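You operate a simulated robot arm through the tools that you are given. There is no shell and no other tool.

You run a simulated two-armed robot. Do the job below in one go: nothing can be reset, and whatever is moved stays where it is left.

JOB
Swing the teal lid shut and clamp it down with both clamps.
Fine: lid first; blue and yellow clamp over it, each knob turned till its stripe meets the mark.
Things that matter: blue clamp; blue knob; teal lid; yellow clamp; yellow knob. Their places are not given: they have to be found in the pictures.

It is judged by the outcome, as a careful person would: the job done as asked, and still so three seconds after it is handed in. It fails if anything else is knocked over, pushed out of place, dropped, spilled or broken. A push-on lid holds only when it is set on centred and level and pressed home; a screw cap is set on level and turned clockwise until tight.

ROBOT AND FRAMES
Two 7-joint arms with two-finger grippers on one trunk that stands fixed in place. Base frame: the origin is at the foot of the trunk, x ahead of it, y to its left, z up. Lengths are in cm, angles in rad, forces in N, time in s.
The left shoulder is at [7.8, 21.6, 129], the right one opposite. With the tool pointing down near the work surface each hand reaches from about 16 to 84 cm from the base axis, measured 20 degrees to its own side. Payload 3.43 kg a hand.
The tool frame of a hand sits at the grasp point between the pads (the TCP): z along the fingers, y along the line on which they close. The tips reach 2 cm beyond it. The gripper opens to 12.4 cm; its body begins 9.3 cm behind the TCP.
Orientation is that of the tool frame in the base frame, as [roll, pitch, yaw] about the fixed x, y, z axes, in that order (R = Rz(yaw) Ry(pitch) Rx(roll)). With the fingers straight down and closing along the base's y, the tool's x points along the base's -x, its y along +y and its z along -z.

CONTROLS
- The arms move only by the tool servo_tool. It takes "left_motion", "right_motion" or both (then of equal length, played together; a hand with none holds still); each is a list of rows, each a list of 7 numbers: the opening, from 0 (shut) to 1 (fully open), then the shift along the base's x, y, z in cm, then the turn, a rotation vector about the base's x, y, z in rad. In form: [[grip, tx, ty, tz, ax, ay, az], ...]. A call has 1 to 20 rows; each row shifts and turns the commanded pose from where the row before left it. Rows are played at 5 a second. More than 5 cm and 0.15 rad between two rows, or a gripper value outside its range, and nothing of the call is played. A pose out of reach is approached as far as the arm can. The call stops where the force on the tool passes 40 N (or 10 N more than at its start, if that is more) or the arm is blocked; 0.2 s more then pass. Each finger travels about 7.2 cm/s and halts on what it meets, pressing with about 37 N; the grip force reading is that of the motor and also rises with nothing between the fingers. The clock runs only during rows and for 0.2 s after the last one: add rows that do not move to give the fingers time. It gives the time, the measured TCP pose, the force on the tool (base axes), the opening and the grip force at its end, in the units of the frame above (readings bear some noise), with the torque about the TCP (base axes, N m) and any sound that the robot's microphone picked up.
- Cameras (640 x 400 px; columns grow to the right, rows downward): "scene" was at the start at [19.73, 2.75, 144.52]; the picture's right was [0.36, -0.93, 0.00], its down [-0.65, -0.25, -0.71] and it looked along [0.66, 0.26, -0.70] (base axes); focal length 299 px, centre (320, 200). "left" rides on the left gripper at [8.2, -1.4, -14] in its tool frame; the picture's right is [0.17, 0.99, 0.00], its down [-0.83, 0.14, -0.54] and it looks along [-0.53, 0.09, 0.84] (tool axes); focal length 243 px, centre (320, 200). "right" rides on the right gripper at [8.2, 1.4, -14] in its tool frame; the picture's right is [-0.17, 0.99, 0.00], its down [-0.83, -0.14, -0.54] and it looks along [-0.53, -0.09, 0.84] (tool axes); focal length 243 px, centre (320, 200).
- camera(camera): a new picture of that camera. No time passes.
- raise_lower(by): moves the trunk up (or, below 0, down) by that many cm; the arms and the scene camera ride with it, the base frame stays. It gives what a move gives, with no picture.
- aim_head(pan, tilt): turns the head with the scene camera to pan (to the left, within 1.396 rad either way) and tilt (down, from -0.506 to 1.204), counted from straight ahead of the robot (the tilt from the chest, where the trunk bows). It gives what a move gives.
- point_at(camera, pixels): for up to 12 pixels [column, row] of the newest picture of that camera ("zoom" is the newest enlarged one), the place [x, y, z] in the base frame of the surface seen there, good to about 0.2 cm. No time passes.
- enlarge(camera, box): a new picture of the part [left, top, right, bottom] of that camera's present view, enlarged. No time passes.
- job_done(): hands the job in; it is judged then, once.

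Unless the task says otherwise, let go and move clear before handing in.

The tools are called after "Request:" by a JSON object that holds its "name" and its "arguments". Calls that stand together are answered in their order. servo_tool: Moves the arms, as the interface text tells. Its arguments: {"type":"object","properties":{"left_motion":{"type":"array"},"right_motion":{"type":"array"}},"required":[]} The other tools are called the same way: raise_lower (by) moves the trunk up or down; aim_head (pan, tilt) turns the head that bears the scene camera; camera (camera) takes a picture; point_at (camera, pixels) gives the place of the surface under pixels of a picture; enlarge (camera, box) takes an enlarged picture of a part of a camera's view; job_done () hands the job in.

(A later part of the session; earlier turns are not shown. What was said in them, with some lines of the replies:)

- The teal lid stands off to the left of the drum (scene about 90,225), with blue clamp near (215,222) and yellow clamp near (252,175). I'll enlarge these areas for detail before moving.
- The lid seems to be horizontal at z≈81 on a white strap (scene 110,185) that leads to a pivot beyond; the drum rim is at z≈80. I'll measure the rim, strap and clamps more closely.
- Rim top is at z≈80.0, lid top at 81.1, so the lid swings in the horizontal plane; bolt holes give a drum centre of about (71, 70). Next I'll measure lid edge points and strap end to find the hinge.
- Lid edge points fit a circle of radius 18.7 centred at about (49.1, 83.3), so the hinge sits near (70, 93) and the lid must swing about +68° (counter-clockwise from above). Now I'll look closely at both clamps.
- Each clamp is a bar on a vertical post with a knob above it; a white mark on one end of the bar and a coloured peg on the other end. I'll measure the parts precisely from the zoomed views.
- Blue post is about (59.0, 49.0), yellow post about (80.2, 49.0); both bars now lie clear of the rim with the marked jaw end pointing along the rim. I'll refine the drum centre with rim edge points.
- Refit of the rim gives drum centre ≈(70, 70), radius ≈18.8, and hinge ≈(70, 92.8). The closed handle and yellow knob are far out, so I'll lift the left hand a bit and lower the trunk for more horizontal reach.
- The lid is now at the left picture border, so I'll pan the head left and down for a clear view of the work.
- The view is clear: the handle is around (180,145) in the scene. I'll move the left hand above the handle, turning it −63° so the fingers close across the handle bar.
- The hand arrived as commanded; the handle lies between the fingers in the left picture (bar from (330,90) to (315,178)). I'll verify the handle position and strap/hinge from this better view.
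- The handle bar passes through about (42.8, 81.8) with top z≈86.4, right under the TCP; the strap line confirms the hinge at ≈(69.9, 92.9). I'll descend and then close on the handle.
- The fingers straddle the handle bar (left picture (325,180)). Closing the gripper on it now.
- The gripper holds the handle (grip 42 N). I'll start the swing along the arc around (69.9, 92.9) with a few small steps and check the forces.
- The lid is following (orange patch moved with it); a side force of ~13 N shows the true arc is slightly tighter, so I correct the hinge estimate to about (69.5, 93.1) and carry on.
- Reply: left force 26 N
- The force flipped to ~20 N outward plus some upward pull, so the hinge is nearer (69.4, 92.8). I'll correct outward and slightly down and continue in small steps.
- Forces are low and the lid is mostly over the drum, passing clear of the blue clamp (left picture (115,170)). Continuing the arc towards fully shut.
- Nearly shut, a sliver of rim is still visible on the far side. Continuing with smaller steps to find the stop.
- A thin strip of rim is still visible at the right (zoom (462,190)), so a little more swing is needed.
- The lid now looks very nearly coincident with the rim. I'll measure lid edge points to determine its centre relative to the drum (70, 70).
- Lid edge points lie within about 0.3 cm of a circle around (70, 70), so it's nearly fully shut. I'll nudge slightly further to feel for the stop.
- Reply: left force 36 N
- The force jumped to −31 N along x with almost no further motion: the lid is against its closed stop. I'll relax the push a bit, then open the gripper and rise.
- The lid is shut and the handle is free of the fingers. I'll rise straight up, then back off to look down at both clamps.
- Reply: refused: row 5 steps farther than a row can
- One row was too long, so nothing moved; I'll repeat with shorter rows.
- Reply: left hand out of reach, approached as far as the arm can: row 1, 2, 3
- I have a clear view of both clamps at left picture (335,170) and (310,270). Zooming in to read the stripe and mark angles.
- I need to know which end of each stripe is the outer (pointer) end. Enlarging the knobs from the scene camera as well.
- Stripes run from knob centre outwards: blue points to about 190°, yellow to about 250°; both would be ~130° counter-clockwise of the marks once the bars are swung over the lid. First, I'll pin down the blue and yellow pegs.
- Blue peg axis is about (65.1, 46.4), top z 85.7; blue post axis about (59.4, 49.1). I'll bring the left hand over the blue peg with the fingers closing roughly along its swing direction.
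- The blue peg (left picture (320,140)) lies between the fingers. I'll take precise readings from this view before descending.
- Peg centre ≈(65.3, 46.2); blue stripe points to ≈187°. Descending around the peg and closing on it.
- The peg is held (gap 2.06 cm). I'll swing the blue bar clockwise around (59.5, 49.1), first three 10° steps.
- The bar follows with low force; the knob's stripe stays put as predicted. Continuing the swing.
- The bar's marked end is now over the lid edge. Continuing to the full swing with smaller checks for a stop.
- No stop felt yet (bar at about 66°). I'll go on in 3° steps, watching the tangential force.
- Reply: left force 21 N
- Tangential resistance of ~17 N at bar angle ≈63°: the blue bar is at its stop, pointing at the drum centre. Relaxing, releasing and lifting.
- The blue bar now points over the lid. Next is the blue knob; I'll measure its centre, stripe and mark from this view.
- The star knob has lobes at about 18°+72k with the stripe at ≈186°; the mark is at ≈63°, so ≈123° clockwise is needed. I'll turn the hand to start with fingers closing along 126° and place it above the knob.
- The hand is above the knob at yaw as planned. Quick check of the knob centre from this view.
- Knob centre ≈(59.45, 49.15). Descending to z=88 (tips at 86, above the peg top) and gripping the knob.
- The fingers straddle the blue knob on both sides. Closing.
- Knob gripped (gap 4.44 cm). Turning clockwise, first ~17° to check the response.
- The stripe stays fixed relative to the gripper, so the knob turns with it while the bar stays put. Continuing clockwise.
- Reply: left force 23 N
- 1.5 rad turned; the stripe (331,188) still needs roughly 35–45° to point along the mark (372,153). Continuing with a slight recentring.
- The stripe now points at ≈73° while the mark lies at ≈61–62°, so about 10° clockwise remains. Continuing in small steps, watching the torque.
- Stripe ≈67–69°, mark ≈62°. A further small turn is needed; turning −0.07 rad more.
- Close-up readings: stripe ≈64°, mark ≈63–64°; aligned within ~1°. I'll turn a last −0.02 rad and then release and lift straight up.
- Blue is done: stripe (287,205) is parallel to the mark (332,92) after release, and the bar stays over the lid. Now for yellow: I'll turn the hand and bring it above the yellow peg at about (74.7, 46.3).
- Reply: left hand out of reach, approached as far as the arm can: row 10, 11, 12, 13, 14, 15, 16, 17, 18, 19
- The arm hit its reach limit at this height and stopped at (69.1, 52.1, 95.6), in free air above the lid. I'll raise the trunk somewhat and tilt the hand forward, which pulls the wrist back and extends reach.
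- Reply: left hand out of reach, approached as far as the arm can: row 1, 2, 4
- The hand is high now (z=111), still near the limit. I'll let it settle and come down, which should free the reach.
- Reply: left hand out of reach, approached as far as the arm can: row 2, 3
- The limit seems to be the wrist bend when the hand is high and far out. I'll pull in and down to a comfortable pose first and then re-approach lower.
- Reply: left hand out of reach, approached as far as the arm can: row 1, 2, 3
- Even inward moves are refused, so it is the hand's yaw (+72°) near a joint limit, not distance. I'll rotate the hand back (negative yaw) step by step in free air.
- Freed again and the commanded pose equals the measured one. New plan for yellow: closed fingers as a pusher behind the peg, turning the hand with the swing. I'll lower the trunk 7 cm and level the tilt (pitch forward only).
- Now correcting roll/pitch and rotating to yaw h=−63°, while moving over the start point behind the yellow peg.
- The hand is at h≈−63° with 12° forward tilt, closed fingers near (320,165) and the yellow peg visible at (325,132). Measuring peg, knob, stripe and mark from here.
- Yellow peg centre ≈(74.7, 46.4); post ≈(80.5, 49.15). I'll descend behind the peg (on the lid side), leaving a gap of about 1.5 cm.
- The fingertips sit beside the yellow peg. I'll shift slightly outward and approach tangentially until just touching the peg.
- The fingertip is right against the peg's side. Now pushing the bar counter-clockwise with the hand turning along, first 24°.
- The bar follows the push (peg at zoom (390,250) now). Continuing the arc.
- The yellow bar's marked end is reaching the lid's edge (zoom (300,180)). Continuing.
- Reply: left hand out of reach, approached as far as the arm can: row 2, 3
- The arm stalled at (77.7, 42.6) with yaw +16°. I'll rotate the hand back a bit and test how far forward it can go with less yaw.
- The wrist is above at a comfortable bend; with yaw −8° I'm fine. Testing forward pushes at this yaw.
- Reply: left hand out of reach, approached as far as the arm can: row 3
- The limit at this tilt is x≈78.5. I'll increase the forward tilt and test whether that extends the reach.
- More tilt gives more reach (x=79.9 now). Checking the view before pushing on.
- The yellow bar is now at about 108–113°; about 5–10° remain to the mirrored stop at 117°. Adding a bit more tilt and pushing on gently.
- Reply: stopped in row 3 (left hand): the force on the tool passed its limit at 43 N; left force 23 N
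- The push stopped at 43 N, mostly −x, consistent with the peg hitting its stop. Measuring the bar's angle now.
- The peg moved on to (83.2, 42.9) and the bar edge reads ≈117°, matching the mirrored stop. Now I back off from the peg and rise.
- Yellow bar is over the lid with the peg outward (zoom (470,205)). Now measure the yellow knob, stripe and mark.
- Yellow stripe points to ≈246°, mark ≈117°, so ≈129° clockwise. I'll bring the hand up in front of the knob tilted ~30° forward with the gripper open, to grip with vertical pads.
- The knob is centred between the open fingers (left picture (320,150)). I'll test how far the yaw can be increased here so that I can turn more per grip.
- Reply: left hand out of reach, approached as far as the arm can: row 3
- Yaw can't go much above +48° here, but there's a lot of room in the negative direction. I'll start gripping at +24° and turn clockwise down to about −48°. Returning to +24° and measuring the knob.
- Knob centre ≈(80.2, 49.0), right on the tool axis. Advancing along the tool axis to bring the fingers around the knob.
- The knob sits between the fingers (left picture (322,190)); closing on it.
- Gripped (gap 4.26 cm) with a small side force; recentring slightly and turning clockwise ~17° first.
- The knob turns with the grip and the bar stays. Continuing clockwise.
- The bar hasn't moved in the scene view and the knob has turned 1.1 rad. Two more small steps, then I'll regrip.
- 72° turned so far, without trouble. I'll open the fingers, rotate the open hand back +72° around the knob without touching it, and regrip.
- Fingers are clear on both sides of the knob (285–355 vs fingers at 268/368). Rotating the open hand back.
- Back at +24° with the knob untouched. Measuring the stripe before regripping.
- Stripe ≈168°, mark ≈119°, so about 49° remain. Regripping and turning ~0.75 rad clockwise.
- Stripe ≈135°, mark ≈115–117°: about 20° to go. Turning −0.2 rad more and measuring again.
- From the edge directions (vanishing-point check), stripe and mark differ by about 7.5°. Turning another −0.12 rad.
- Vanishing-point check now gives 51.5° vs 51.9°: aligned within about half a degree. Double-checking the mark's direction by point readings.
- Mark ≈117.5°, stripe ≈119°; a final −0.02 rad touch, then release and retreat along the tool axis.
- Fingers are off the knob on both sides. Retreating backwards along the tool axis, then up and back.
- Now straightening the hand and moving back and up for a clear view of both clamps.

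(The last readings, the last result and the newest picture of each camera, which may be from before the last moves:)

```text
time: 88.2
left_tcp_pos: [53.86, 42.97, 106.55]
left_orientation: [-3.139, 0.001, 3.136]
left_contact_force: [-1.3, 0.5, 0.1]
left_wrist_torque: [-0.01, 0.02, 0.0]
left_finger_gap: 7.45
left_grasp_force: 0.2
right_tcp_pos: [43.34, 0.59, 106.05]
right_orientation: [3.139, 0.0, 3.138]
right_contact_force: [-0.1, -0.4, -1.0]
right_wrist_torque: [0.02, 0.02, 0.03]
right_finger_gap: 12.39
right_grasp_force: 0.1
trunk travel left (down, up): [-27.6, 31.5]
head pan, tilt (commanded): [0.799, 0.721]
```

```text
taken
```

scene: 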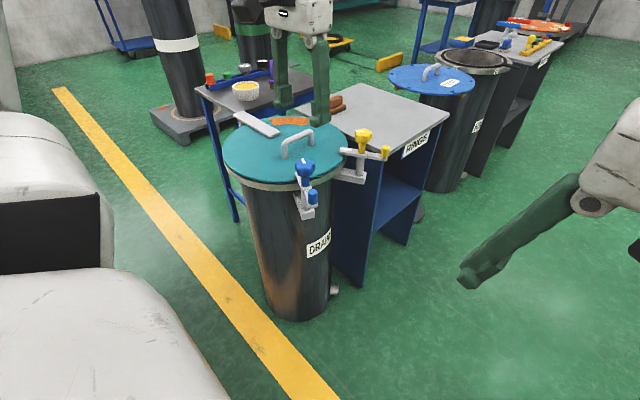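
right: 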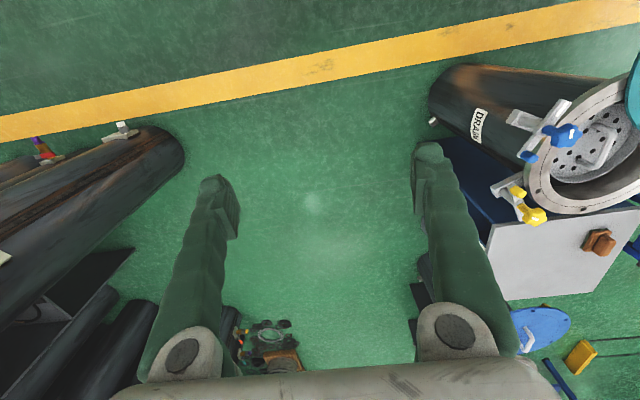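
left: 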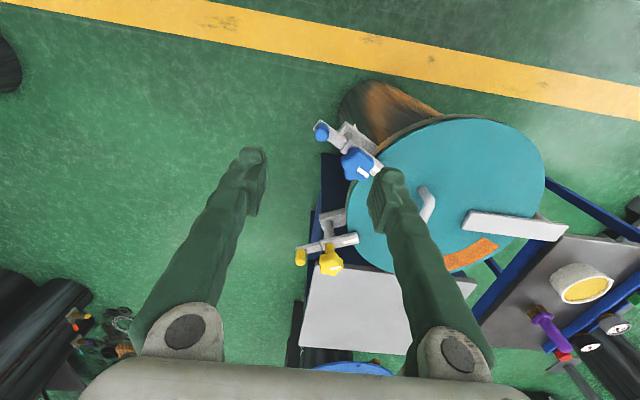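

Both clamps are visible. Enlarging each to verify stripes, marks and bars.

Request:
{"name": "enlarge", "arguments": {"camera": "left", "box": [290, 205, 370, 285]}}

Request:
{"name": "point_at", "arguments": {"camera": "zoom", "pixels": [[320, 250], [345, 250], [350, 265], [385, 260], [340, 290], [370, 170], [480, 145], [430, 160], [200, 210], [250, 200], [300, 270], [320, 170]]}}

Request:
{"name": "enlarge", "arguments": {"camera": "left", "box": [305, 110, 395, 195]}}

Request:
{"name": "enlarge", "arguments": {"camera": "scene", "box": [270, 115, 400, 220]}}

```text
5.00 times, centred on (330, 245) of left
```

zoom: 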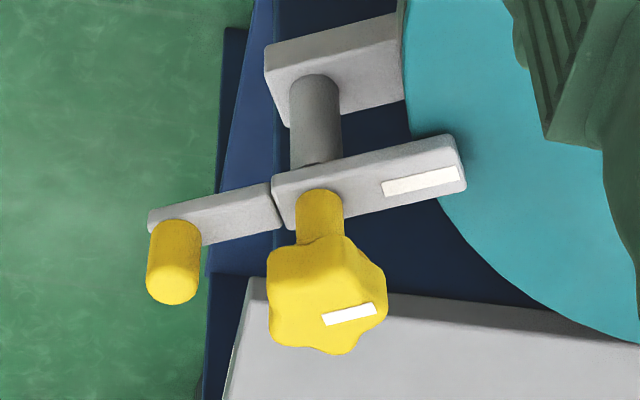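

```text
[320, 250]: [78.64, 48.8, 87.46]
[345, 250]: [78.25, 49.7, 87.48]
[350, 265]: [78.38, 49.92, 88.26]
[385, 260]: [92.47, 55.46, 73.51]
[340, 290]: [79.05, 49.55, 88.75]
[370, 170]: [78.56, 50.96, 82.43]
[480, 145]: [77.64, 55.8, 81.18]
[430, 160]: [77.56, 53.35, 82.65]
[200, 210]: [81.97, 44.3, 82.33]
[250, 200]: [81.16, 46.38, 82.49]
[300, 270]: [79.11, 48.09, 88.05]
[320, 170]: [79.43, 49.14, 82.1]
```

```text
4.71 times, centred on (350, 152) of left
```

zoom: 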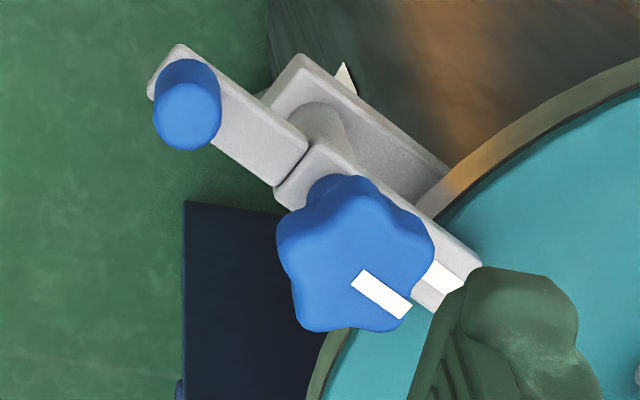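

```text
3.81 times, centred on (335, 168) of scene
```

zoom: 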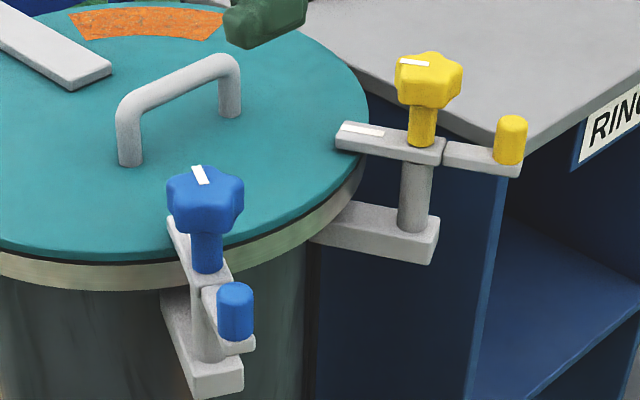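

Both bars lie over the lid and the stripes look parallel to their marks. Finer check with high zooms of yellow and blue.

Request:
{"name": "enlarge", "arguments": {"camera": "left", "box": [324, 258, 354, 278]}}

Request:
{"name": "point_at", "arguments": {"camera": "zoom", "pixels": [[100, 230], [300, 180], [200, 205], [150, 220], [260, 190], [320, 200]]}}

Request:
{"name": "enlarge", "arguments": {"camera": "left", "box": [335, 230, 365, 250]}}

Request:
{"name": "enlarge", "arguments": {"camera": "left", "box": [345, 155, 385, 185]}}

```text
16.00 times, centred on (339, 268) of left
```

zoom: 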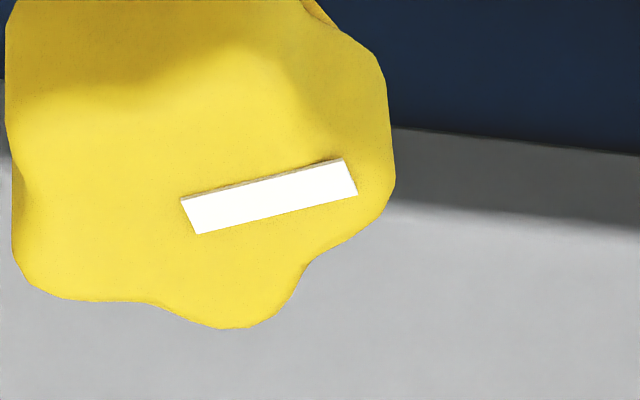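

```text
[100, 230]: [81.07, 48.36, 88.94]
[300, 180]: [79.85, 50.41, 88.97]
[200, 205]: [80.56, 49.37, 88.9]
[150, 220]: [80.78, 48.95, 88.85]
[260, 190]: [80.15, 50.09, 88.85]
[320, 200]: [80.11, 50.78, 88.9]
```

```text
16.00 times, centred on (350, 240) of left
```

zoom: 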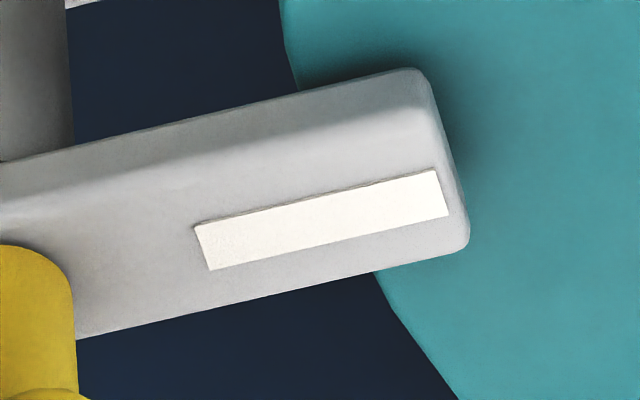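

```text
13.33 times, centred on (365, 170) of left
```

zoom: 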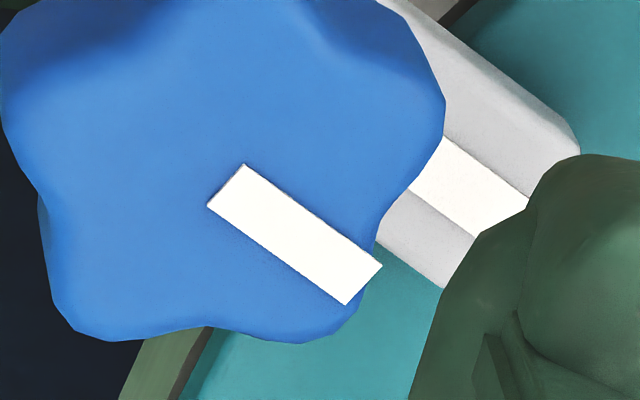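

Yellow: stripe vs mark within ~2°; blue: edges parallel within ~1°. Lid is seated and both bars rest over it. I'll retreat the hand further and take a last look before handing in.

Request:
{"name": "servo_tool", "arguments": {"left_motion": [[0.6, -3, 0, 2, 0, 0, 0], [0.6, -3, 0, 2, 0, 0, 0], [0.6, -3, 0, 2, 0, 0, 0], [0.6, -3, 0, 0, 0, 0, 0], [0.6, 0, 0, 0, 0, 0, 0], [0.6, 0, 0, 0, 0, 0, 0], [0.6, 0, 0, 0, 0, 0, 0]]}}

Request:
{"name": "enlarge", "arguments": {"camera": "scene", "box": [200, 80, 420, 230]}}

Request:
{"name": "camera", "arguments": {"camera": "left"}}

Request:
{"name": "camera", "arguments": {"camera": "scene"}}

```text
time: 89.8
left_tcp_pos: [41.7, 42.96, 112.82]
left_orientation: [-3.14, 0.0, 3.135]
left_contact_force: [0.4, -0.3, -0.5]
left_wrist_torque: [0.0, 0.0, 0.03]
left_finger_gap: 7.43
left_grasp_force: 0.1
right_tcp_pos: [43.24, 0.39, 105.99]
right_orientation: [3.14, 0.001, 3.139]
right_contact_force: [1.0, 0.5, 0.8]
right_wrist_torque: [0.0, 0.02, -0.01]
right_finger_gap: 12.4
right_grasp_force: 0.0
trunk travel left (down, up): [-27.6, 31.5]
head pan, tilt (commanded): [0.799, 0.721]
```

```text
2.67 times, centred on (310, 155) of scene
```

zoom: 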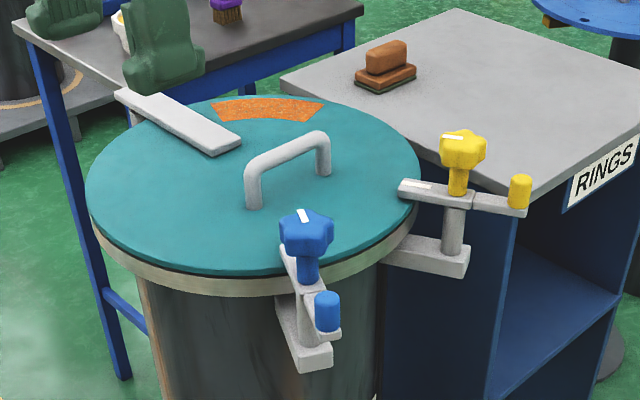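

```text
taken
```

left: 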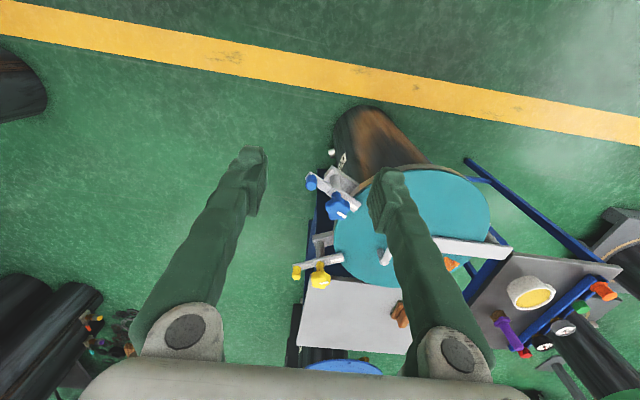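

```text
taken
```

scene: 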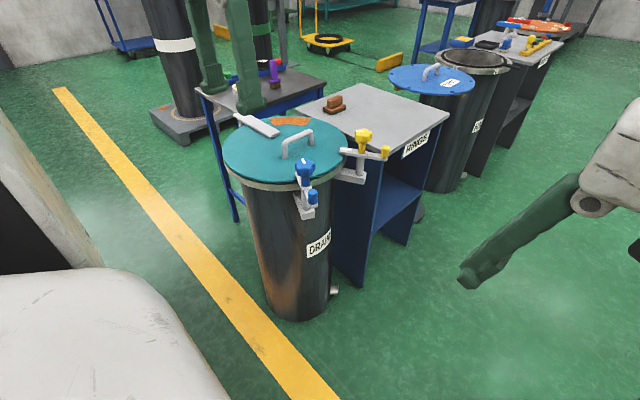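

The final pictures show the teal lid seated on the drum, with the blue bar (zoom (300,270)) and the yellow bar (zoom (430,190)) both over its edge. Each stripe is in line with its mark, the neighbouring items look undisturbed, and the hand is clear, so I'm handing the job in.

Request:
{"name": "job_done", "arguments": {}}

```text
The job is handed in.
```

The teal lid is swung shut against its stop, and both clamps are over its edge with their knobs turned to the marks. The job has been handed in.

- **Lid:** it sits level and centred on the drum, to within about 0.3 cm when I last measured it.
- **Blue clamp:** the bar is at its stop over the lid, and the stripe lines up with the mark to within about 1°.
- **Yellow clamp:** the bar is at its stop over the lid, and the stripe lines up with the mark to within about 2°. This clamp was at the edge of the arm's reach, so I turned its knob in two grips. The bar did not move between them.

In the last pictures nothing else looked moved or knocked over. The left hand is open and clear of the work.
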